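You operate a simulated robot arm through the tools that you are given. There is no shell and no other tool.

You run a simulated robot arm. Do the job below in one go: nothing can be reset, and whatever is moved stays where it is left.

TASK
Start the steam table: water between the marks, cover the open ring, switch on, heat high, grey knob 12 min.
Fine: heat is the black knob; steel lid on the ring; water between Min and Max and the lever shut before you switch on; wait till the screen says Ready.

Only the result counts: the job must be done as asked and must still hold three seconds after the hand-in. Knocking over, shifting, dropping, spilling or breaking anything else fails it. Lids that push on must go on centred and level and be pressed home; caps that screw on are set level and turned clockwise until they are tight.

THE ROBOT
A 7-joint arm with a fingered hand on a trunk, on a base that moves. Base frame: it is fixed to the floor where the robot stands at the start and does not move with it; the origin is under the middle of the robot, x ahead of it, y to its left, z up. Readings come in m, degrees, newtons and seconds.
With the tool pointing down near the work surface it reaches from about 0.22 to 0.78 m from the robot's upright axis, wherever it stands. Its first joint turns from -166.0 to 166.0 degrees. Places, roughly: big lid (47x47x11 cm) [-2.1, 0.4, 0.8]; black knob [-2.1, -0.3, 0.6]; grey knob [-2, -0.2, 0.6]; reset button [-1.7, 0.4, 0.6]; screen [-1.9, 0.1, 0.6]; start button [-2, -0.1, 0.6]; steam table [-2.1, 0.3, 0.4]; steam table switch [-2.2, -0.4, 0.6]; steamer (21x15x7 cm) [-1.8, 0.8, 0.8]; steel lid (15x15x4 cm) [-2.2, -0.1, 0.8]; wooden lid [-2, 0.75, 0.25]; wooden lid (15x15x5 cm) [-2.7, -0.3, 0.8]; yellow lever [-2.1, -0.3, 0.5]. Payload 4 kg.
The TCP is the grasp point between the finger pads, 0.028 m short of the fingertips. In the tool frame z runs along the fingers and y along their closing line. The gripper opens to 0.168 m; its body begins 0.079 m behind the TCP. The gripper is a hand of 4 fingers: y runs from the thumb to the fingers, the wrist lies at [0, 0, -0.249] in the tool frame.
Orientation is that of the tool frame in the base frame, as [roll, pitch, yaw] about the fixed x, y, z axes, in that order (R = Rz(yaw) Ry(pitch) Rx(roll)). With the fingers straight down and closing along the base's y, the tool's x points along the base's -x, its y along +y and its z along -z.

THE INTERFACE
- The arm moves only by the tool drive_tool. Its argument "targets" is a list of rows, each a list of 6 numbers: the shift along the base's x, y, z in m, then the turn, a rotation vector about the base's x, y, z in degrees. In form: [[tx, ty, tz, ax, ay, az], ...]. A call has 1 to 20 rows; each row is the pose to reach, as a shift and turn from the pose commanded when the call began. Rows are played at 5 a second. More than 0.05 m and 8.6 degrees between two rows, and nothing of the call is played. A pose out of reach is approached as far as the arm can. The call stops where the force on the tool passes 90 N (or 10 N more than at its start, if that is more) or the arm is blocked; 0.2 s more then pass. In this call time passes only in rows, and 0.2 s behind the last. It gives the time, the measured TCP pose, the force on the tool (base axes), the opening and the grip force at its end, in the units of the frame above (readings bear some noise), with the torque about the TCP (base axes, N m) and any sound that the robot's microphone picked up, and new pictures: "pictures" is both (left out), scene, wrist or none.
- Cameras (640 x 400 px; columns grow to the right, rows downward): "scene" is now at [0.0275, 0.147, 1.3266]; the picture's right is [-0.16, -0.99, 0.00], its down [-0.50, 0.08, -0.86] and it looks along [0.85, -0.14, -0.51] (base axes); focal length 250 px, centre (320, 200). "wrist" rides on the gripper at [0.06, -0.06, -0.11] in the tool frame; the picture's right is [0.71, 0.71, 0.00], its down [-0.56, 0.56, -0.61] and it looks along [-0.43, 0.43, 0.79] (tool axes); focal length 265 px, centre (320, 200). There is no depth. A picture from a camera that has moved, and an enlarged one, comes with that camera's place and axes in the base frame and with its lens.
- raise_lower(by): slides the trunk up (or, below 0, down) by that many m; the arm and the scene camera ride with it, the base frame stays. It gives what a move gives, with no picture.
- steer(legs): drives the robot by 1 to 6 legs, each [ahead, turn to the left] in m and degrees, along the robot's own axes; the way and the turn of a leg run together, so that a leg with both is an arc; at most 1.5 m and 180 degrees a leg. The arm and the cameras ride along, it lands a little off, and it stops where it bumps. It gives what a move gives, and a new picture of the scene camera.
- curl_fingers(finger1, finger2, finger3, thumb_bend): sets how far each is bent, from 0 (flat) to 1 (curled in); at 0.3 the hand is open as for a grip, at 0.7 the pads meet at the TCP. One left out holds its place. A second passes; each finger stops where it meets its share of the squeeze, and holds until it gets a number again. It is the only way to open and close the hand. It gives what a move gives, with no picture; readings hold the bend of each and the force on the fingers (four entries, about 0 where the hand has none), thumb and palm.
- pan_tilt(pan, tilt): turns the head with the scene camera to pan (to the left, within 155 degrees either way) and tilt (down, from -29 to 69), counted from straight ahead of the robot. It gives what a move gives, and a new picture of the scene camera.
- enlarge(camera, box): a new picture of the part [left, top, right, bottom] of that camera's present view, enlarged. The clock stands still meanwhile.
- job_done(): hands the job in; it is judged then, once.

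Nothing tells you exact positions but the pictures and the camera data. Unless the task says otherwise, let go and move clear before handing in.

The tools are called after "Request:" as name(argument=value, ...) on one line, values as JSON. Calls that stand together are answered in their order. drive_tool: Moves the arm, as the interface text tells. Its arguments: {"type":"object","properties":{"targets":{"type":"array"},"pictures":{"type":"string","enum":["both","scene","wrist","none"]}},"required":["targets"]} The other tools are called the same way: raise_lower (by) moves the trunk up or down; curl_fingers (finger1, finger2, finger3, thumb_bend) moves the fingers one by one; steer (legs) drives the base; pan_tilt (pan, tilt) turns the head that bears the scene camera; enlarge (camera, box) takes an enlarged picture of a part of a camera's view; job_done () hands the job in.

At the start:

```text
t: 0.0
position: [0.4929, 0.1868, 0.8108]
tcp_rot: [-180.0, 0.1, -180.0]
force: [0.1, 0.2, 0.6]
wrist_torque: [0.02, -0.01, -0.03]
width: 0.1678
grip_force: 0.1
shape: jaw
bend: [0.3, 0.3, 0.3, 0.3]
finger forces: [0.1, 0.0, 0.1, 0.1, 0.1, 0.0]
trunk travel left (down, up): [-0.325, 0.265]
robot x, y, heading: [0.002, 0.0005, 0.1]
head pan, tilt (commanded): [-9.4, 30.4]
```

scene: 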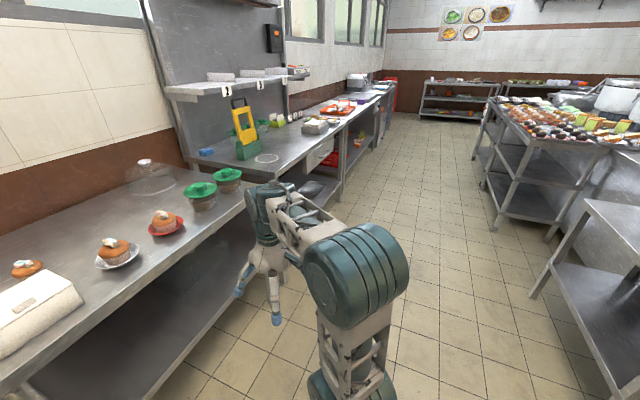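
wrist: 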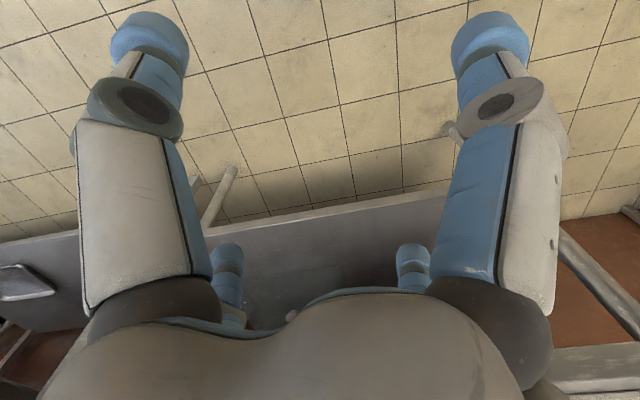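

I see a kitchen with worktops ahead; the steam table lies behind me at about x = -2.1. I'll turn the head to look backwards first.

Request:
pan_tilt(pan=155, tilt=20)

Request:
pan_tilt(pan=-155, tilt=20)

```text
t: 2.5
position: [0.4934, 0.1878, 0.811]
tcp_rot: [-180.0, 0.0, 180.0]
force: [0.1, -1.5, 0.3]
wrist_torque: [0.01, 0.03, 0.03]
width: 0.1678
grip_force: 0.1
shape: jaw
bend: [0.3, 0.3, 0.3, 0.3]
finger forces: [0.0, 0.0, 0.0, 0.0, 0.0, 0.0]
trunk travel left (down, up): [-0.325, 0.265]
robot x, y, heading: [0.0029, 0.0013, 0.0]
head pan, tilt (commanded): [154.7, 20.0]
camera scene: at [-0.1457, 0.2016, 1.3433], right [0.43, 0.9, 0.0], down [0.31, -0.15, -0.94], along [-0.85, 0.4, -0.34], focal length 250 px, centre (320, 200)
```

scene: 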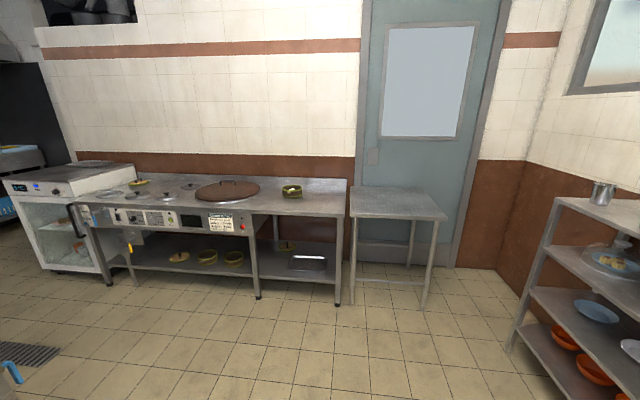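

```text
t: 6.7
position: [0.4935, 0.1879, 0.8113]
tcp_rot: [-180.0, 0.0, 180.0]
force: [0.5, -0.7, 1.3]
wrist_torque: [0.02, 0.01, 0.01]
width: 0.1682
grip_force: 0.0
shape: jaw
bend: [0.3, 0.3, 0.3, 0.3]
finger forces: [0.1, 0.0, 0.0, 0.0, 0.0, 0.0]
trunk travel left (down, up): [-0.325, 0.265]
robot x, y, heading: [0.0008, 0.0021, 0.1]
head pan, tilt (commanded): [-154.7, 20.0]
camera scene: at [-0.1457, 0.122, 1.3433], right [-0.43, 0.9, 0.0], down [0.31, 0.15, -0.94], along [-0.85, -0.4, -0.34], focal length 250 px, centre (320, 200)
```

scene: 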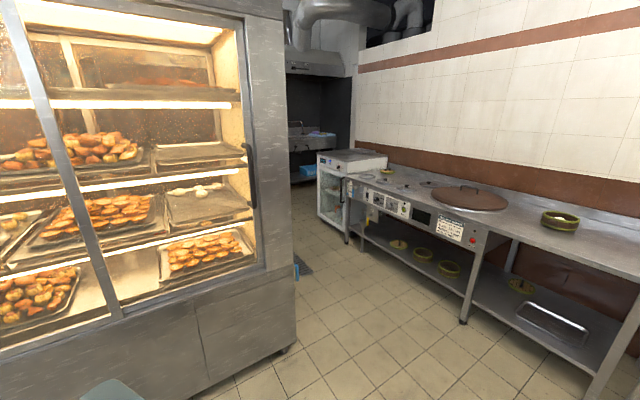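

I see the steam table against the far wall, with panel facing me and a front edge running diagonally. I'll enlarge to read it before driving.

Request:
enlarge(camera="scene", box=[310, 130, 510, 255])

Request:
pan_tilt(pan=155, tilt=20)

Request:
enlarge(camera="scene", box=[0, 150, 160, 250])

Request:
enlarge(camera="scene", box=[120, 160, 320, 285])

```text
3.20 times, centred on (410, 192) of scene
camera zoom: at [-0.1457, 0.122, 1.3433], right [-0.43, 0.9, 0.0], down [0.31, 0.15, -0.94], along [-0.85, -0.4, -0.34], focal length 800 px, centre (32, 224)
```

zoom: 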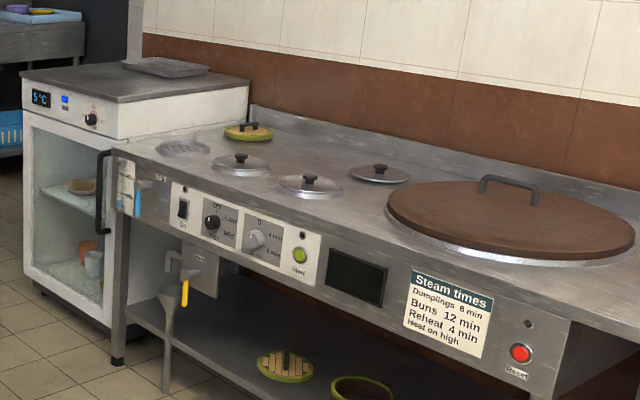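

```text
t: 10.9
position: [0.4933, 0.1881, 0.8115]
tcp_rot: [180.0, 0.0, 179.9]
force: [0.0, 0.6, 0.0]
wrist_torque: [-0.01, 0.02, -0.03]
width: 0.1678
grip_force: 0.0
shape: jaw
bend: [0.3, 0.3, 0.3, 0.3]
finger forces: [0.0, 0.0, 0.1, 0.0, 0.0, 0.0]
trunk travel left (down, up): [-0.325, 0.265]
robot x, y, heading: [-0.0017, -0.0023, 0.2]
head pan, tilt (commanded): [154.7, 20.0]
camera scene: at [-0.1457, 0.2016, 1.3433], right [0.43, 0.9, 0.0], down [0.31, -0.15, -0.94], along [-0.85, 0.4, -0.34], focal length 250 px, centre (320, 200)
```

scene: 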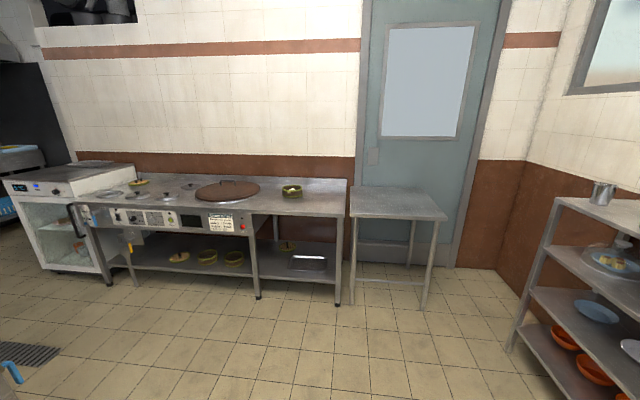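

```text
4.00 times, centred on (80, 200) of scene
camera zoom: at [-0.1457, 0.2016, 1.3433], right [0.43, 0.9, 0.0], down [0.31, -0.15, -0.94], along [-0.85, 0.4, -0.34], focal length 1000 px, centre (1280, 200)
```

zoom: 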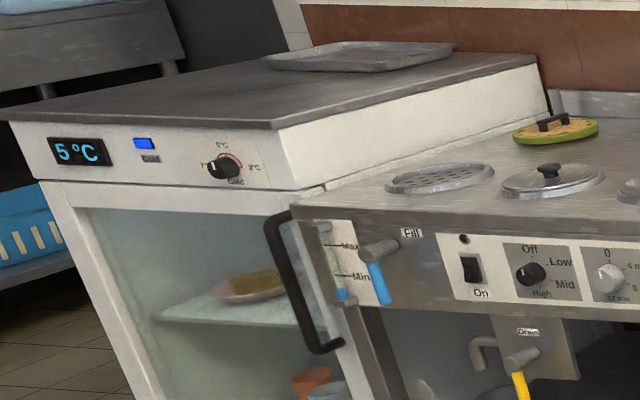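

```text
3.20 times, centred on (220, 222) of scene
camera zoom: at [-0.1457, 0.2016, 1.3433], right [0.43, 0.9, 0.0], down [0.31, -0.15, -0.94], along [-0.85, 0.4, -0.34], focal length 800 px, centre (640, 128)
```

zoom: 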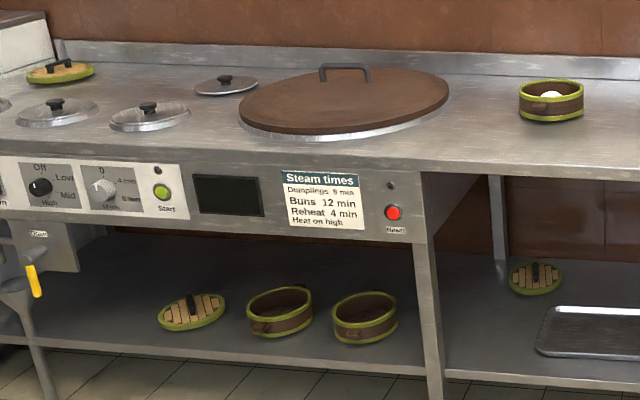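

I see the steam table with panel: blue Fill lever and gauge at the left, switch, black knob, grey knob, Start, screen; yellow Drain lever under it. A display fridge stands to my right rear, so I check the free floor before driving.

Request:
pan_tilt(pan=-120, tilt=40)

Request:
pan_tilt(pan=-155, tilt=45)

Request:
pan_tilt(pan=120, tilt=35)

```text
t: 14.7
position: [0.4923, 0.1876, 0.8113]
tcp_rot: [-180.0, 0.1, -180.0]
force: [0.2, -0.6, 0.7]
wrist_torque: [0.03, 0.01, 0.0]
width: 0.1678
grip_force: 0.1
shape: jaw
bend: [0.3, 0.3, 0.3, 0.3]
finger forces: [0.0, 0.0, 0.0, 0.0, 0.0, 0.0]
trunk travel left (down, up): [-0.325, 0.265]
robot x, y, heading: [-0.0011, 0.002, 0.1]
head pan, tilt (commanded): [-120.0, 40.0]
camera scene: at [-0.104, 0.0881, 1.3119], right [-0.87, 0.5, 0.0], down [0.32, 0.56, -0.77], along [-0.38, -0.66, -0.64], focal length 250 px, centre (320, 200)
```

scene: 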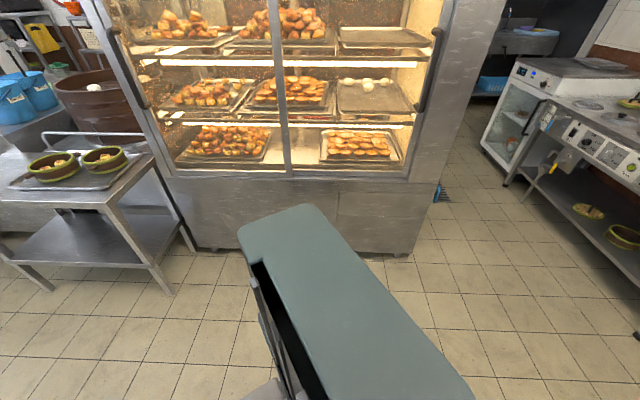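

```text
t: 15.7
position: [0.4921, 0.1876, 0.8114]
tcp_rot: [-179.9, 0.1, -180.0]
force: [0.1, -0.5, 0.5]
wrist_torque: [0.0, 0.0, -0.03]
width: 0.1679
grip_force: 0.1
shape: jaw
bend: [0.3, 0.3, 0.3, 0.3]
finger forces: [0.1, 0.1, 0.1, 0.1, 0.0, 0.1]
trunk travel left (down, up): [-0.325, 0.265]
robot x, y, heading: [0.0021, 0.0024, -0.1]
head pan, tilt (commanded): [-154.7, 45.0]
camera scene: at [-0.1351, 0.127, 1.3047], right [-0.43, 0.9, 0.0], down [0.64, 0.3, -0.71], along [-0.64, -0.3, -0.71], focal length 250 px, centre (320, 200)
```

scene: 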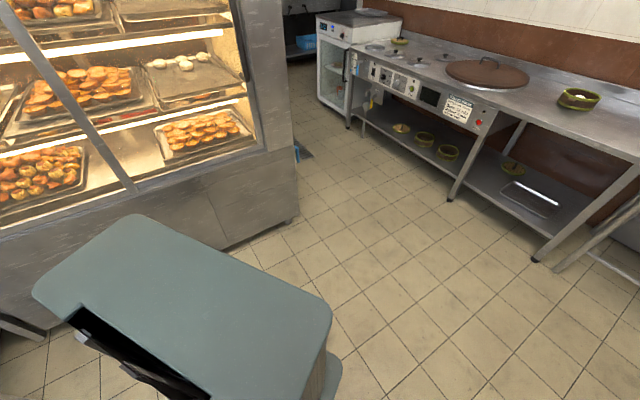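

```text
t: 19.5
position: [0.493, 0.1884, 0.8118]
tcp_rot: [-180.0, 0.1, -179.9]
force: [-0.8, 0.5, 1.0]
wrist_torque: [0.0, -0.03, 0.0]
width: 0.168
grip_force: 0.1
shape: jaw
bend: [0.3, 0.3, 0.3, 0.3]
finger forces: [0.0, 0.0, 0.0, 0.0, 0.0, 0.1]
trunk travel left (down, up): [-0.325, 0.265]
robot x, y, heading: [0.0015, 0.0019, -0.2]
head pan, tilt (commanded): [120.0, 35.0]
camera scene: at [-0.1056, 0.2381, 1.3195], right [0.87, 0.5, 0.0], down [0.29, -0.5, -0.82], along [-0.41, 0.71, -0.57], focal length 250 px, centre (320, 200)
```

scene: 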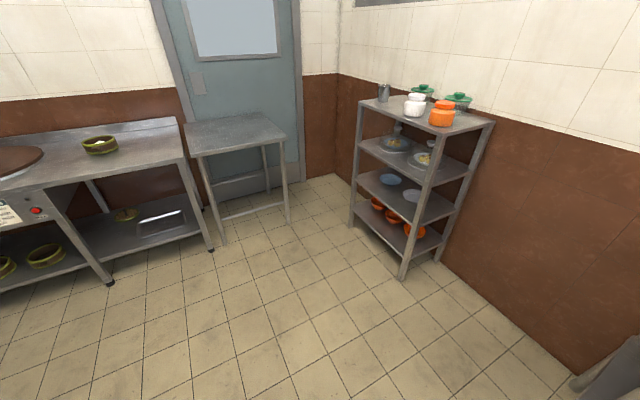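

The fridge's near corner stands at about (-1.05,-0.52), leaving about 1 m of aisle in front of the panel. I'll look at my own body to learn its footprint.

Request:
pan_tilt(pan=-45, tilt=69)

Request:
pan_tilt(pan=60, tilt=69)

Request:
pan_tilt(pan=-110, tilt=69)

Request:
pan_tilt(pan=155, tilt=69)

```text
t: 22.0
position: [0.4939, 0.1884, 0.8124]
tcp_rot: [179.9, 0.0, 180.0]
force: [0.4, 0.3, -0.4]
wrist_torque: [-0.01, -0.01, -0.05]
width: 0.1681
grip_force: 0.0
shape: jaw
bend: [0.3, 0.3, 0.3, 0.3]
finger forces: [0.0, 0.0, 0.0, 0.1, 0.0, 0.0]
trunk travel left (down, up): [-0.325, 0.265]
robot x, y, heading: [0.004, 0.0012, 0.0]
head pan, tilt (commanded): [-45.0, 68.8]
camera scene: at [-0.022, 0.1223, 1.2758], right [-0.71, -0.71, 0.0], down [-0.66, 0.66, -0.36], along [0.26, -0.26, -0.93], focal length 250 px, centre (320, 200)
```

scene: 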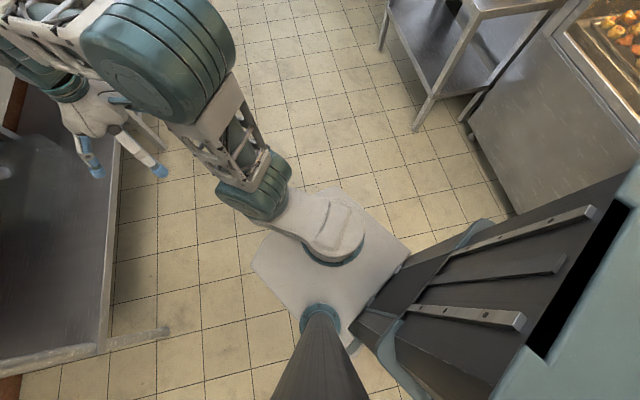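

```text
t: 23.9
position: [0.4927, 0.1879, 0.8117]
tcp_rot: [179.9, 0.1, -179.9]
force: [-0.5, -0.3, -0.2]
wrist_torque: [0.0, -0.02, -0.01]
width: 0.168
grip_force: 0.1
shape: jaw
bend: [0.3, 0.3, 0.3, 0.3]
finger forces: [0.0, 0.1, 0.1, 0.0, 0.1, 0.0]
trunk travel left (down, up): [-0.325, 0.265]
robot x, y, heading: [0.0022, -0.0008, 0.1]
head pan, tilt (commanded): [60.0, 68.8]
camera scene: at [-0.0336, 0.2102, 1.2758], right [0.87, -0.5, 0.0], down [-0.47, -0.81, -0.36], along [0.18, 0.31, -0.93], focal length 250 px, centre (320, 200)
```

scene: 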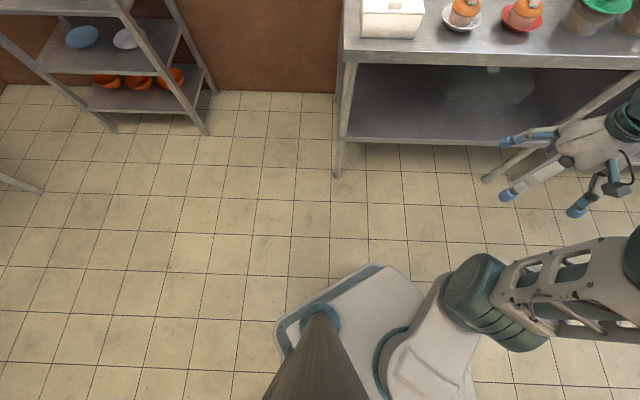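

```text
t: 26.4
position: [0.4928, 0.188, 0.8113]
tcp_rot: [179.9, -0.1, -180.0]
force: [0.9, -0.3, 0.3]
wrist_torque: [-0.03, 0.0, 0.02]
width: 0.1677
grip_force: 0.1
shape: jaw
bend: [0.3, 0.3, 0.3, 0.3]
finger forces: [0.0, 0.0, 0.0, 0.0, 0.1, 0.0]
trunk travel left (down, up): [-0.325, 0.265]
robot x, y, heading: [0.0027, 0.0001, 0.1]
head pan, tilt (commanded): [-110.0, 68.8]
camera scene: at [-0.0807, 0.1092, 1.2758], right [-0.94, 0.34, 0.0], down [0.32, 0.88, -0.36], along [-0.12, -0.34, -0.93], focal length 250 px, centre (320, 200)
```

scene: 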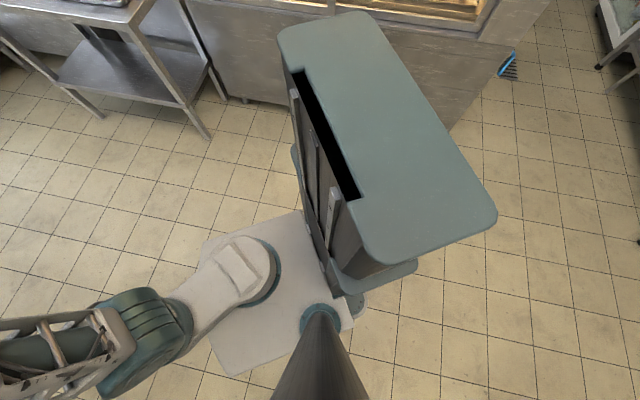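

```text
t: 30.1
position: [0.4918, 0.1867, 0.8111]
tcp_rot: [180.0, -0.1, -180.0]
force: [-0.5, -0.1, 0.4]
wrist_torque: [-0.01, 0.03, 0.03]
width: 0.1681
grip_force: 0.1
shape: jaw
bend: [0.3, 0.3, 0.3, 0.3]
finger forces: [0.0, 0.0, 0.0, 0.0, 0.1, 0.0]
trunk travel left (down, up): [-0.325, 0.265]
robot x, y, heading: [-0.0053, -0.0015, -0.1]
head pan, tilt (commanded): [154.7, 68.8]
camera scene: at [-0.1121, 0.1857, 1.2758], right [0.43, 0.9, 0.0], down [0.84, -0.4, -0.36], along [-0.33, 0.15, -0.93], focal length 250 px, centre (320, 200)
```

scene: 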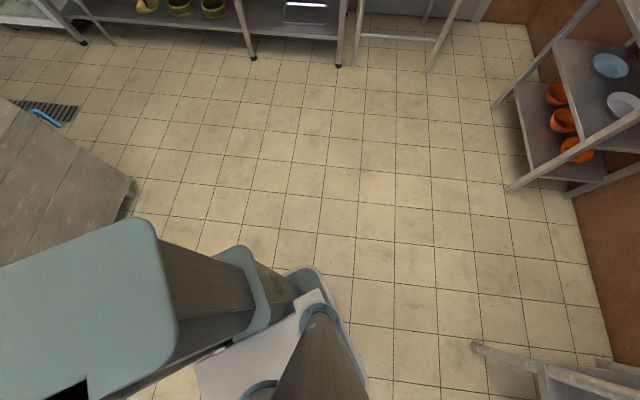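

The base is about 0.5 m wide, so it fits the ~1.08 m aisle between the fridge side and the steam table. I'll raise the trunk for clearance, then drive around the fridge corner.

Request:
raise_lower(by=0.2)

Request:
pan_tilt(pan=0, tilt=35)

Request:
steer(legs=[[0, 172.1]])

```text
t: 32.3
position: [0.4921, 0.188, 1.0116]
tcp_rot: [179.9, 0.1, 180.0]
force: [0.2, 0.4, 0.0]
wrist_torque: [-0.03, -0.02, -0.01]
width: 0.1679
grip_force: 0.1
shape: jaw
bend: [0.3, 0.3, 0.3, 0.3]
finger forces: [0.1, 0.0, 0.0, 0.0, 0.1, 0.0]
trunk travel left (down, up): [-0.525, 0.065]
robot x, y, heading: [-0.0024, -0.0002, 0.2]
head pan, tilt (commanded): [154.7, 68.8]
```

```text
t: 34.7
position: [0.4935, 0.1882, 1.012]
tcp_rot: [180.0, 0.0, 180.0]
force: [0.6, 0.7, 0.7]
wrist_torque: [0.03, 0.0, 0.0]
width: 0.1678
grip_force: 0.0
shape: jaw
bend: [0.3, 0.3, 0.3, 0.3]
finger forces: [0.0, 0.1, 0.0, 0.0, 0.0, 0.0]
trunk travel left (down, up): [-0.525, 0.065]
robot x, y, heading: [-0.0005, 0.0026, -0.2]
head pan, tilt (commanded): [0.0, 35.0]
camera scene: at [0.0265, 0.1619, 1.5194], right [0.0, -1.0, 0.0], down [-0.57, 0.0, -0.82], along [0.82, 0.0, -0.57], focal length 250 px, centre (320, 200)
```

scene: 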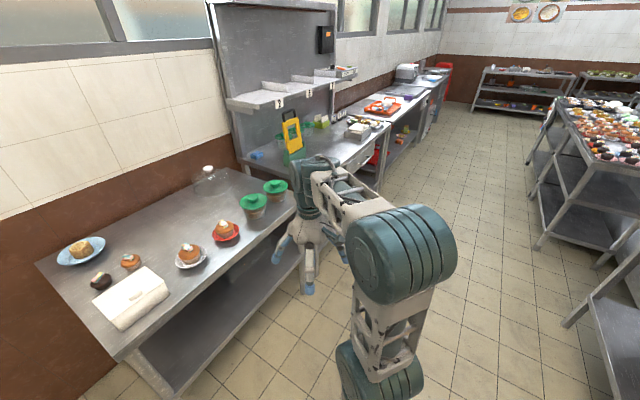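

```text
t: 41.9
position: [-0.5224, -0.0747, 1.0115]
tcp_rot: [-179.9, 0.0, -12.8]
force: [-0.6, -0.3, -0.4]
wrist_torque: [0.02, -0.04, 0.01]
width: 0.1678
grip_force: 0.1
shape: jaw
bend: [0.3, 0.3, 0.3, 0.3]
finger forces: [0.0, 0.0, 0.1, 0.0, 0.2, 0.0]
trunk travel left (down, up): [-0.525, 0.065]
robot x, y, heading: [0.0031, 0.0011, 167.1]
head pan, tilt (commanded): [0.0, 35.0]
camera scene: at [-0.0652, -0.1543, 1.5195], right [0.22, 0.98, 0.0], down [0.56, -0.13, -0.82], along [-0.8, 0.18, -0.57], focal length 250 px, centre (320, 200)
```

scene: 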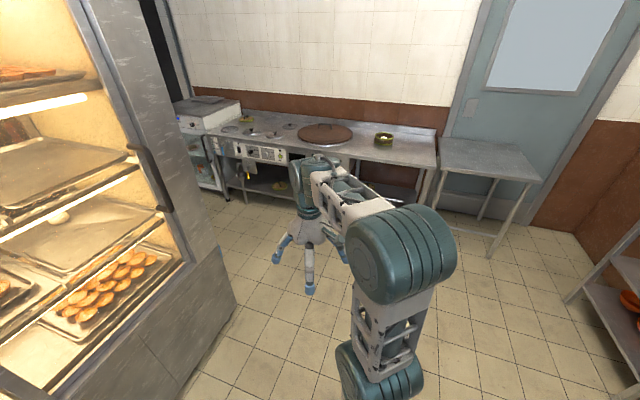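

The turn landed at 167°; I correct 5° and drive to the waypoint in front of the table.

Request:
steer(legs=[[0, 5.0], [1.17, 0]])

```text
t: 48.5
position: [-1.7031, 0.0664, 1.0126]
tcp_rot: [180.0, 0.0, -9.0]
force: [-0.4, -0.4, 0.0]
wrist_torque: [0.03, 0.01, 0.01]
width: 0.1677
grip_force: 0.0
shape: jaw
bend: [0.3, 0.3, 0.3, 0.3]
finger forces: [0.0, 0.0, 0.1, 0.0, 0.1, 0.0]
trunk travel left (down, up): [-0.525, 0.065]
robot x, y, heading: [-1.1907, 0.1734, 171.2]
head pan, tilt (commanded): [0.0, 35.0]
camera scene: at [-1.2417, 0.0168, 1.5195], right [0.16, 0.99, 0.0], down [0.57, -0.09, -0.82], along [-0.81, 0.13, -0.57], focal length 250 px, centre (320, 200)
```

scene: 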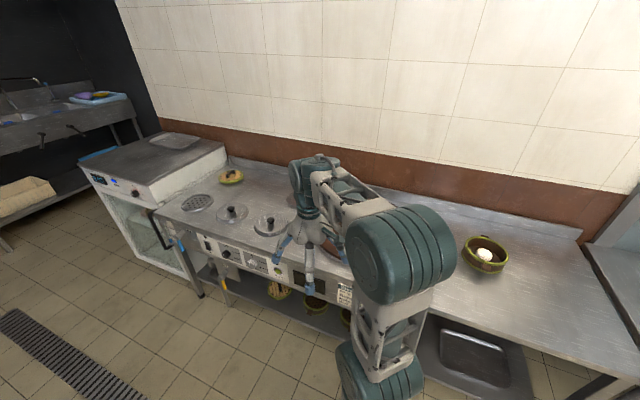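

I'm at the waypoint; now turn to face down the aisle and check before driving in.

Request:
steer(legs=[[0, 67]])

```text
t: 51.8
position: [-1.2831, -0.3438, 1.0107]
tcp_rot: [180.0, 0.0, 58.5]
force: [-0.7, 0.2, -0.1]
wrist_torque: [0.03, 0.04, 0.01]
width: 0.1681
grip_force: 0.0
shape: jaw
bend: [0.3, 0.3, 0.3, 0.3]
finger forces: [0.0, 0.0, 0.0, 0.0, 0.0, 0.0]
trunk travel left (down, up): [-0.525, 0.065]
robot x, y, heading: [-1.1908, 0.1748, -121.3]
head pan, tilt (commanded): [0.0, 35.0]
camera scene: at [-1.0635, 0.0644, 1.5194], right [-0.85, 0.52, 0.0], down [0.3, 0.49, -0.82], along [-0.43, -0.7, -0.57], focal length 250 px, centre (320, 200)
```

scene: 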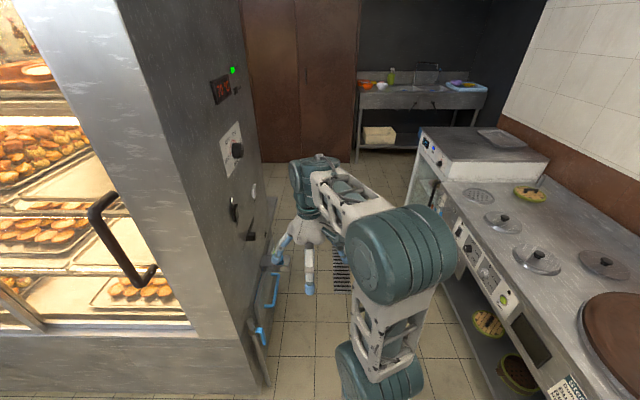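

Aisle is clear; the blue item is a drawer handle on the fridge side. I drive in 0.82 m parallel to the table.

Request:
steer(legs=[[0.8, 0]])

```text
t: 56.1
position: [-1.6958, -1.0293, 1.0127]
tcp_rot: [179.9, 0.1, 58.9]
force: [-0.8, -0.2, -0.3]
wrist_torque: [0.0, 0.02, 0.01]
width: 0.1682
grip_force: 0.1
shape: jaw
bend: [0.3, 0.3, 0.3, 0.3]
finger forces: [0.1, 0.0, 0.0, 0.0, 0.0, 0.0]
trunk travel left (down, up): [-0.525, 0.065]
robot x, y, heading: [-1.6034, -0.5104, -121.0]
head pan, tilt (commanded): [0.0, 35.0]
camera scene: at [-1.4789, -0.6194, 1.5194], right [-0.86, 0.52, 0.0], down [0.3, 0.49, -0.82], along [-0.42, -0.7, -0.57], focal length 250 px, centre (320, 200)
```

scene: 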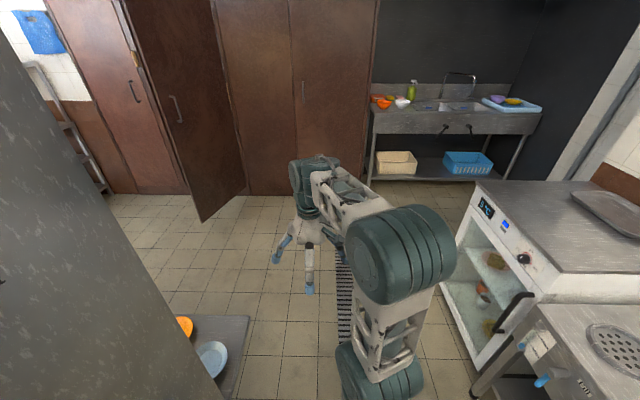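

The robot is now at u≈-1.30, 0.6 m off the panel. I turn right to face the table.

Request:
steer(legs=[[0, -90]])

```text
t: 60.4
position: [-2.1202, -0.4161, 1.0107]
tcp_rot: [-180.0, 0.1, -31.0]
force: [-0.3, -0.6, -0.1]
wrist_torque: [0.01, 0.0, -0.02]
width: 0.1677
grip_force: 0.0
shape: jaw
bend: [0.3, 0.3, 0.3, 0.3]
finger forces: [0.0, 0.1, 0.1, 0.0, 0.0, 0.0]
trunk travel left (down, up): [-0.525, 0.065]
robot x, y, heading: [-1.604, -0.5138, 149.0]
head pan, tilt (commanded): [0.0, 35.0]
camera scene: at [-1.7122, -0.6361, 1.5195], right [0.52, 0.86, 0.0], down [0.49, -0.3, -0.82], along [-0.7, 0.42, -0.57], focal length 250 px, centre (320, 200)
```

scene: 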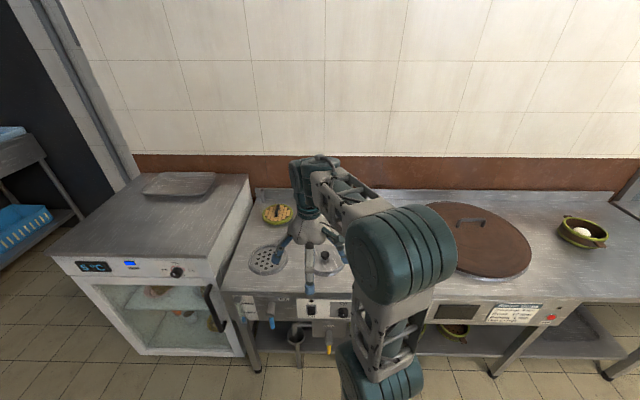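

I face the table now; gauge and blue Fill lever are at the lower left. I enlarge the gauge and panel.

Request:
pan_tilt(pan=15, tilt=50)

Request:
enlarge(camera="scene", box=[240, 180, 400, 280])

Request:
enlarge(camera="scene", box=[320, 180, 480, 280])

```text
t: 61.1
position: [-2.1223, -0.4164, 1.0116]
tcp_rot: [179.9, 0.0, -31.0]
force: [0.2, -1.2, -0.4]
wrist_torque: [0.0, 0.02, -0.02]
width: 0.1678
grip_force: 0.1
shape: jaw
bend: [0.3, 0.3, 0.3, 0.3]
finger forces: [0.0, 0.1, 0.1, 0.0, 0.0, 0.0]
trunk travel left (down, up): [-0.525, 0.065]
robot x, y, heading: [-1.599, -0.5074, 148.8]
head pan, tilt (commanded): [15.0, 50.0]
camera scene: at [-1.7108, -0.6604, 1.4978], right [0.28, 0.96, 0.0], down [0.74, -0.21, -0.64], along [-0.62, 0.18, -0.77], focal length 250 px, centre (320, 200)
```

scene: 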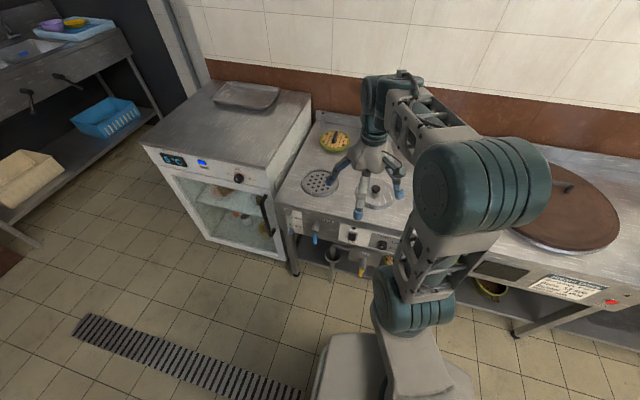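

```text
4.00 times, centred on (320, 230) of scene
camera zoom: at [-1.7108, -0.6604, 1.4978], right [0.28, 0.96, 0.0], down [0.74, -0.21, -0.64], along [-0.62, 0.18, -0.77], focal length 1000 px, centre (320, 80)
```

zoom: 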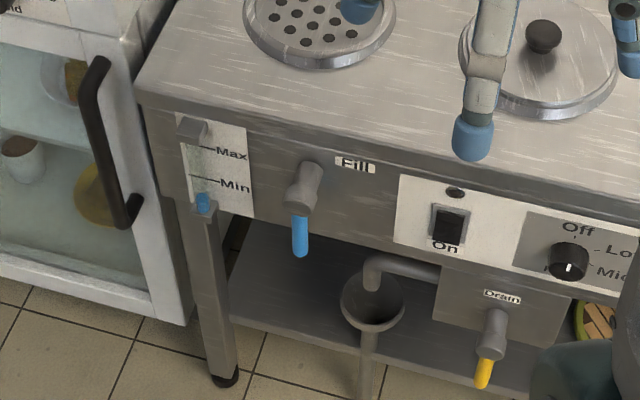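

```text
4.00 times, centred on (400, 230) of scene
camera zoom: at [-1.7108, -0.6604, 1.4978], right [0.28, 0.96, 0.0], down [0.74, -0.21, -0.64], along [-0.62, 0.18, -0.77], focal length 1000 px, centre (0, 80)
```

zoom: 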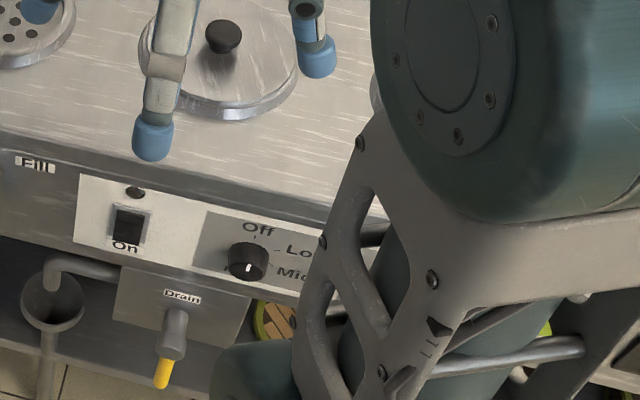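

The gauge is below Min, with the blue Fill lever and yellow Drain lever both hanging down; panel face is at about n=-1.626 (table frame), Fill stem near z 0.67. I swing the arm to the right so the camera can see the left part of the table.

Request:
drive_tool(targets=[[0.02, 0.034, 0, 0, 0, 0], [0.043, 0.067, 0, 0, 0, 0], [0.065, 0.1, 0, 0, 0, 0], [0.087, 0.134, 0, 0, 0, 0], [0.109, 0.168, 0, 0, 0, 0], [0.13, 0.2, 0, 0, 0, 0], [0.152, 0.235, 0, 0, 0, 0], [0.174, 0.268, 0, 0, 0, 0], [0.195, 0.302, 0, 0, 0, 0]], pictures="scene")

Request:
enlarge(camera="scene", box=[240, 110, 440, 235])

```text
t: 63.1
position: [-1.9221, -0.1132, 1.0112]
tcp_rot: [-180.0, 0.1, -31.1]
force: [0.1, -0.3, 0.5]
wrist_torque: [0.01, 0.02, -0.03]
width: 0.1678
grip_force: 0.0
shape: jaw
bend: [0.3, 0.3, 0.3, 0.3]
finger forces: [0.0, 0.1, 0.0, 0.1, 0.0, 0.0]
trunk travel left (down, up): [-0.525, 0.065]
robot x, y, heading: [-1.599, -0.5075, 148.9]
head pan, tilt (commanded): [15.0, 50.0]
camera scene: at [-1.7104, -0.6598, 1.4978], right [0.28, 0.96, 0.0], down [0.74, -0.21, -0.64], along [-0.62, 0.18, -0.77], focal length 250 px, centre (320, 200)
```

scene: 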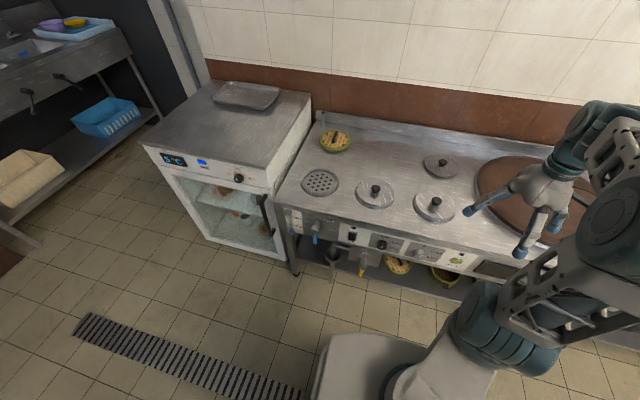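

```text
3.20 times, centred on (340, 172) of scene
camera zoom: at [-1.7104, -0.6598, 1.4978], right [0.28, 0.96, 0.0], down [0.74, -0.21, -0.64], along [-0.62, 0.18, -0.77], focal length 800 px, centre (256, 288)
```

zoom: 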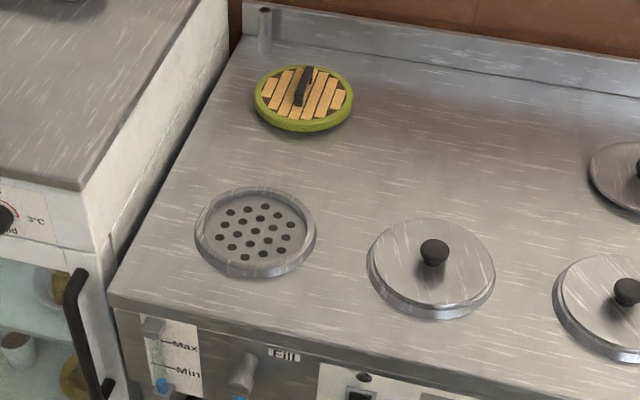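

The open ring (perforated) is front-left at about (-2.41,-0.46), top z≈0.75. I need to tell which steel lid is the loose one, so I enlarge the other lids.

Request:
enlarge(camera="scene", box=[340, 140, 500, 240])

Request:
pan_tilt(pan=-20, tilt=45)

Request:
enlarge(camera="scene", box=[160, 100, 320, 200])

```text
4.00 times, centred on (420, 190) of scene
camera zoom: at [-1.7104, -0.6598, 1.4978], right [0.28, 0.96, 0.0], down [0.74, -0.21, -0.64], along [-0.62, 0.18, -0.77], focal length 1000 px, centre (-80, 240)
```

zoom: 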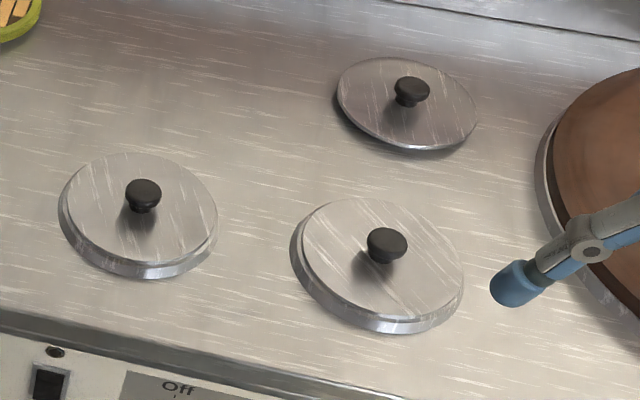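

```text
t: 64.1
position: [-1.9241, -0.1146, 1.013]
tcp_rot: [180.0, 0.0, -30.9]
force: [0.4, -0.7, -0.4]
wrist_torque: [0.0, 0.02, -0.01]
width: 0.1678
grip_force: 0.1
shape: jaw
bend: [0.3, 0.3, 0.3, 0.3]
finger forces: [0.0, 0.0, 0.0, 0.0, 0.0, 0.1]
trunk travel left (down, up): [-0.525, 0.065]
robot x, y, heading: [-1.6036, -0.5107, 148.9]
head pan, tilt (commanded): [-20.0, 45.0]
camera scene: at [-1.6878, -0.6183, 1.5047], right [0.78, 0.63, 0.0], down [0.45, -0.55, -0.71], along [-0.45, 0.55, -0.71], focal length 250 px, centre (320, 200)
```

scene: 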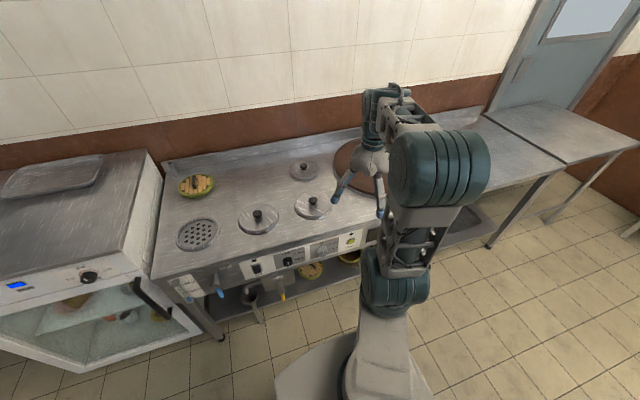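

```text
4.00 times, centred on (240, 150) of scene
camera zoom: at [-1.6878, -0.6183, 1.5047], right [0.78, 0.63, 0.0], down [0.45, -0.55, -0.71], along [-0.45, 0.55, -0.71], focal length 1000 px, centre (640, 400)
```

zoom: 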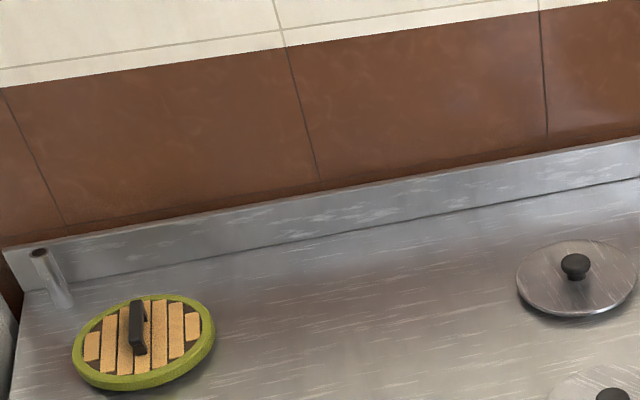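

The loose steel lid is the one lying at the back on bare metal at about (-2.355, 0.085); the other two sit on their rings. First I'll test how the fingers close, to choose a poking shape for lever, switch and knobs.

Request:
curl_fingers(finger1=0.7, finger2=0.3, finger3=0.3, thumb_bend=0.3)

Request:
drive_tool(targets=[[0, 0, 0, 0, 0, 0]], pictures="wrist")

Request:
curl_fingers(finger1=1.0, finger2=0.7, finger3=1.0, thumb_bend=0.7)

Request:
drive_tool(targets=[[0, 0, 0, 0, 0, 0]], pictures="both")

```text
t: 65.1
position: [-1.9238, -0.1144, 1.0108]
tcp_rot: [-180.0, 0.1, -31.1]
force: [0.0, -0.5, -0.4]
wrist_torque: [0.0, 0.03, 0.03]
width: 0.0788
grip_force: 0.0
shape: fingers
bend: [0.7, 0.3, 0.3, 0.3]
finger forces: [0.0, 0.0, 0.0, 0.0, 0.0, 0.0]
trunk travel left (down, up): [-0.525, 0.065]
robot x, y, heading: [-1.6025, -0.5099, 148.8]
head pan, tilt (commanded): [-20.0, 45.0]
```

```text
t: 65.5
position: [-1.9238, -0.1134, 1.0127]
tcp_rot: [180.0, 0.0, -30.9]
force: [-0.7, 1.0, -0.4]
wrist_torque: [-0.01, 0.01, -0.01]
width: 0.079
grip_force: 0.1
shape: fingers
bend: [0.7, 0.3, 0.3, 0.3]
finger forces: [0.1, 0.1, 0.0, 0.0, 0.0, 0.0]
trunk travel left (down, up): [-0.525, 0.065]
robot x, y, heading: [-1.6022, -0.5085, 148.9]
head pan, tilt (commanded): [-20.0, 45.0]
camera wrist: at [-1.8417, -0.0944, 1.1222], right [0.24, -0.97, 0.0], down [-0.77, -0.19, 0.61], along [-0.6, -0.15, -0.79], focal length 265 px, centre (320, 200)
```

wrist: 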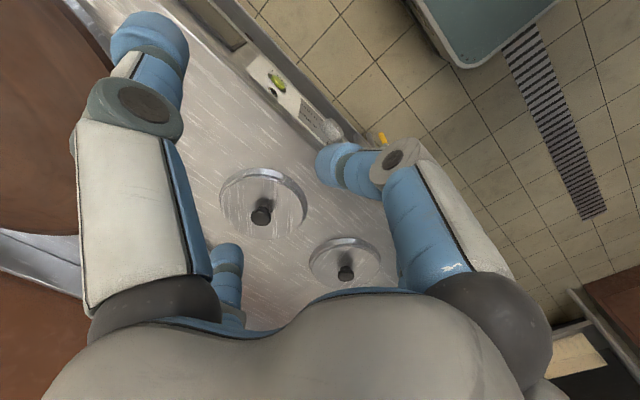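

```text
t: 66.5
position: [-1.9238, -0.1142, 1.0123]
tcp_rot: [180.0, 0.0, -31.0]
force: [-0.4, -0.8, -0.4]
wrist_torque: [-0.02, 0.01, 0.01]
width: 0.0499
grip_force: 0.0
shape: fingers
bend: [1.0, 0.69, 0.72, 0.69]
finger forces: [0.0, 0.0, 0.0, 0.0, 0.0, 0.0]
trunk travel left (down, up): [-0.525, 0.065]
robot x, y, heading: [-1.6015, -0.5057, 148.9]
head pan, tilt (commanded): [-20.0, 45.0]
```

```text
t: 66.9
position: [-1.9239, -0.114, 1.0122]
tcp_rot: [180.0, 0.1, -30.9]
force: [0.2, 0.3, -0.5]
wrist_torque: [0.02, 0.01, 0.02]
width: 0.0499
grip_force: 0.1
shape: fingers
bend: [1.0, 0.69, 0.72, 0.69]
finger forces: [0.0, 0.0, 0.1, 0.0, 0.1, 0.0]
trunk travel left (down, up): [-0.525, 0.065]
robot x, y, heading: [-1.6004, -0.5075, 149.0]
head pan, tilt (commanded): [-20.0, 45.0]
camera scene: at [-1.6878, -0.6183, 1.5047], right [0.78, 0.63, 0.0], down [0.45, -0.55, -0.71], along [-0.45, 0.55, -0.71], focal length 250 px, centre (320, 200)
camera wrist: at [-1.8417, -0.0944, 1.1222], right [0.24, -0.97, 0.0], down [-0.77, -0.19, 0.61], along [-0.6, -0.15, -0.79], focal length 265 px, centre (320, 200)
```

scene: 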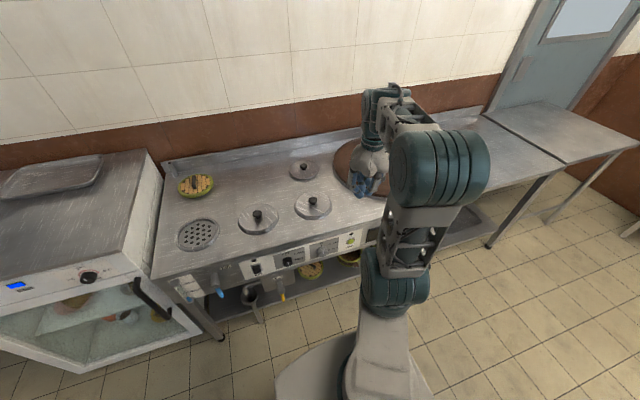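
wrist: 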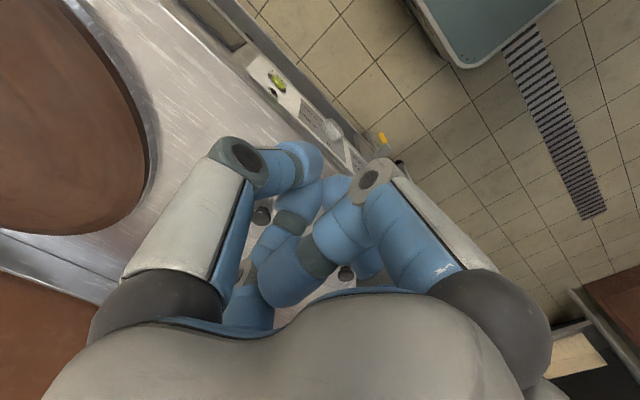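

Finger1 sits at tool +x, thumb at -y, the others opposite: a four-jaw radial hand. I try a bunched fist (all 0.7) to see its shape as a poker.

Request:
curl_fingers(finger1=0.0, finger2=0.0, finger3=0.0, thumb_bend=0.0)

Request:
curl_fingers(finger1=0.0, finger2=0.7, finger3=0.0, thumb_bend=0.0)

Request:
drive_tool(targets=[[0, 0, 0, 0, 0, 0]], pictures="wrist")

Request:
enlarge(camera="scene", box=[300, 120, 428, 200])

Request:
curl_fingers(finger1=0.7, finger2=0.7, finger3=0.7, thumb_bend=0.7)

Request:
drive_tool(targets=[[0, 0, 0, 0, 0, 0]], pictures="wrist")

Request:
enlarge(camera="scene", box=[300, 120, 428, 200])

```text
t: 67.9
position: [-1.9245, -0.1134, 1.0117]
tcp_rot: [180.0, 0.0, -31.1]
force: [0.1, 0.0, -0.5]
wrist_torque: [-0.01, -0.01, -0.01]
width: 0.1629
grip_force: 0.1
shape: fingers
bend: [0.0, 0.0, 0.0, 0.0]
finger forces: [0.0, 0.1, 0.0, 0.0, 0.0, 0.1]
trunk travel left (down, up): [-0.525, 0.065]
robot x, y, heading: [-1.601, -0.511, 149.1]
head pan, tilt (commanded): [-20.0, 45.0]
```

```text
t: 68.9
position: [-1.9239, -0.114, 1.0107]
tcp_rot: [179.9, 0.0, -31.1]
force: [-0.4, 0.5, 0.5]
wrist_torque: [0.02, 0.02, 0.0]
width: 0.1631
grip_force: 0.0
shape: fingers
bend: [0.0, 0.7, 0.0, 0.0]
finger forces: [0.0, 0.0, 0.1, 0.0, 0.1, 0.1]
trunk travel left (down, up): [-0.525, 0.065]
robot x, y, heading: [-1.602, -0.5104, 148.8]
head pan, tilt (commanded): [-20.0, 45.0]
```

```text
t: 69.3
position: [-1.9241, -0.1142, 1.0121]
tcp_rot: [179.9, 0.0, -31.0]
force: [0.8, 0.4, -0.2]
wrist_torque: [-0.01, -0.01, 0.01]
width: 0.1631
grip_force: 0.0
shape: fingers
bend: [0.0, 0.7, 0.0, 0.0]
finger forces: [0.0, 0.0, 0.0, 0.0, 0.1, 0.1]
trunk travel left (down, up): [-0.525, 0.065]
robot x, y, heading: [-1.6007, -0.5092, 148.9]
head pan, tilt (commanded): [-20.0, 45.0]
camera wrist: at [-1.8417, -0.0944, 1.1222], right [0.24, -0.97, 0.0], down [-0.77, -0.19, 0.61], along [-0.6, -0.15, -0.79], focal length 265 px, centre (320, 200)
```

wrist: 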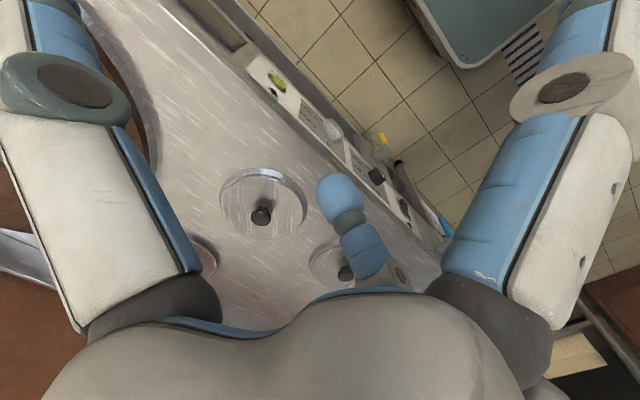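

```text
5.00 times, centred on (364, 160) of scene
camera zoom: at [-1.6878, -0.6183, 1.5047], right [0.78, 0.63, 0.0], down [0.45, -0.55, -0.71], along [-0.45, 0.55, -0.71], focal length 1250 px, centre (100, 400)
```

zoom: 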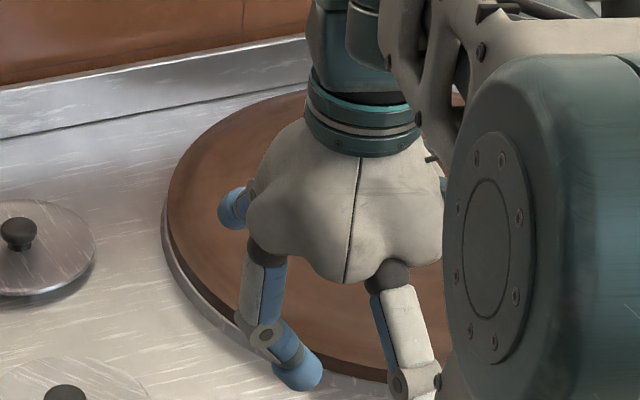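

```text
t: 70.3
position: [-1.9229, -0.115, 1.0117]
tcp_rot: [180.0, 0.1, -31.0]
force: [-0.5, -0.2, -0.8]
wrist_torque: [0.01, -0.02, -0.02]
width: 0.0022
grip_force: 0.2
shape: fingers
bend: [0.68, 0.7, 0.68, 0.69]
finger forces: [0.1, 0.0, 0.0, 0.0, 0.0, 0.0]
trunk travel left (down, up): [-0.525, 0.065]
robot x, y, heading: [-1.6039, -0.5108, 148.7]
head pan, tilt (commanded): [-20.0, 45.0]
```

```text
t: 70.7
position: [-1.9241, -0.1145, 1.0123]
tcp_rot: [-179.9, 0.0, -31.0]
force: [0.1, 0.3, -0.3]
wrist_torque: [0.02, -0.01, -0.01]
width: 0.002
grip_force: 0.0
shape: fingers
bend: [0.68, 0.7, 0.68, 0.69]
finger forces: [0.0, 0.0, 0.0, 0.1, 0.0, 0.0]
trunk travel left (down, up): [-0.525, 0.065]
robot x, y, heading: [-1.6033, -0.5123, 148.8]
head pan, tilt (commanded): [-20.0, 45.0]
camera wrist: at [-1.8417, -0.0944, 1.1221], right [0.24, -0.97, 0.0], down [-0.77, -0.19, 0.61], along [-0.6, -0.15, -0.79], focal length 265 px, centre (320, 200)
```

wrist: 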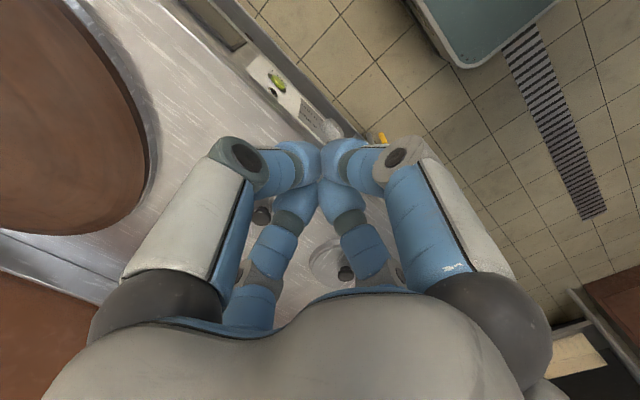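

```text
5.00 times, centred on (364, 160) of scene
camera zoom: at [-1.6878, -0.6183, 1.5047], right [0.78, 0.63, 0.0], down [0.45, -0.55, -0.71], along [-0.45, 0.55, -0.71], focal length 1250 px, centre (100, 400)
```

zoom: 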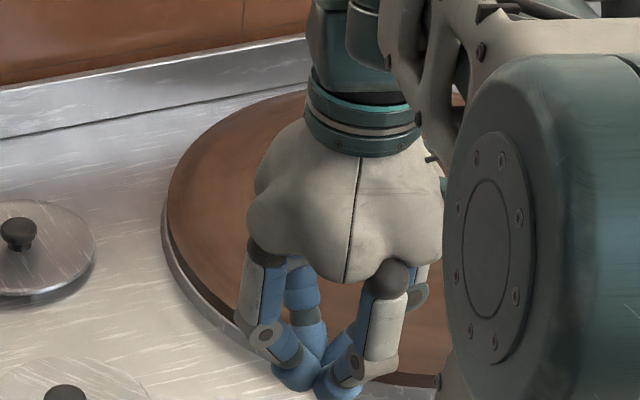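

The bunched fist makes a compact poker. Now I look closely at the gauge and both levers.

Request:
pan_tilt(pan=20, tilt=55)

Request:
enlarge(camera="scene", box=[270, 150, 366, 210])

Request:
enlarge(camera="scene", box=[330, 160, 426, 220])

```text
t: 71.8
position: [-1.9229, -0.1127, 1.0123]
tcp_rot: [-180.0, 0.0, -31.0]
force: [1.1, -0.6, -0.5]
wrist_torque: [-0.02, 0.01, -0.01]
width: 0.0021
grip_force: 0.0
shape: fingers
bend: [0.68, 0.7, 0.68, 0.69]
finger forces: [0.1, 0.1, 0.0, 0.0, 0.1, 0.0]
trunk travel left (down, up): [-0.525, 0.065]
robot x, y, heading: [-1.6044, -0.5103, 148.8]
head pan, tilt (commanded): [20.0, 55.0]
camera scene: at [-1.7074, -0.6677, 1.4913], right [0.19, 0.98, 0.0], down [0.8, -0.16, -0.57], along [-0.56, 0.11, -0.82], focal length 250 px, centre (320, 200)
```

scene: 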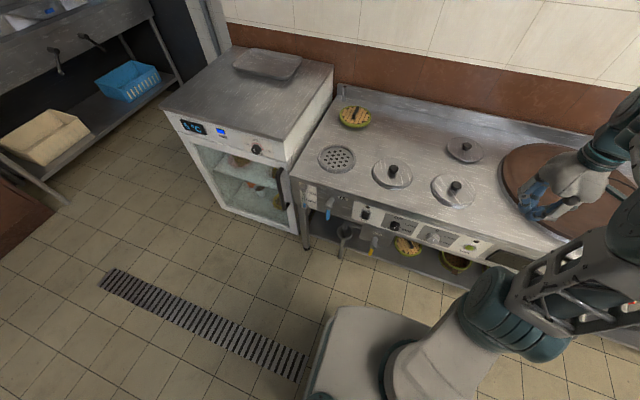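

```text
6.67 times, centred on (318, 180) of scene
camera zoom: at [-1.7074, -0.6677, 1.4913], right [0.19, 0.98, 0.0], down [0.8, -0.16, -0.57], along [-0.56, 0.11, -0.82], focal length 1666 px, centre (333, 333)
```

zoom: 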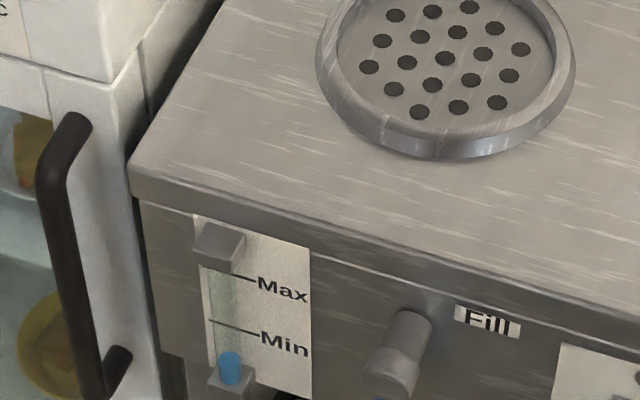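

```text
6.67 times, centred on (378, 190) of scene
camera zoom: at [-1.7074, -0.6677, 1.4913], right [0.19, 0.98, 0.0], down [0.8, -0.16, -0.57], along [-0.56, 0.11, -0.82], focal length 1666 px, centre (-67, 267)
```

zoom: 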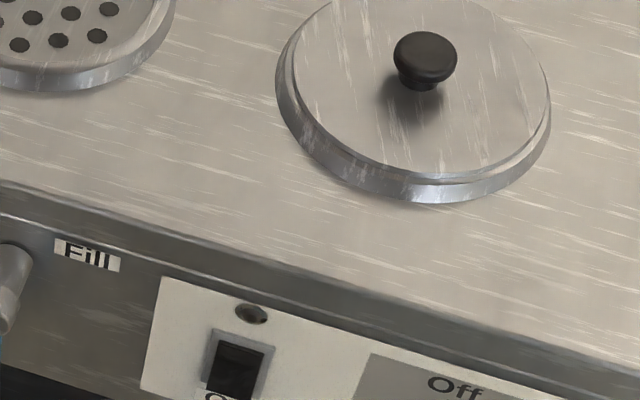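

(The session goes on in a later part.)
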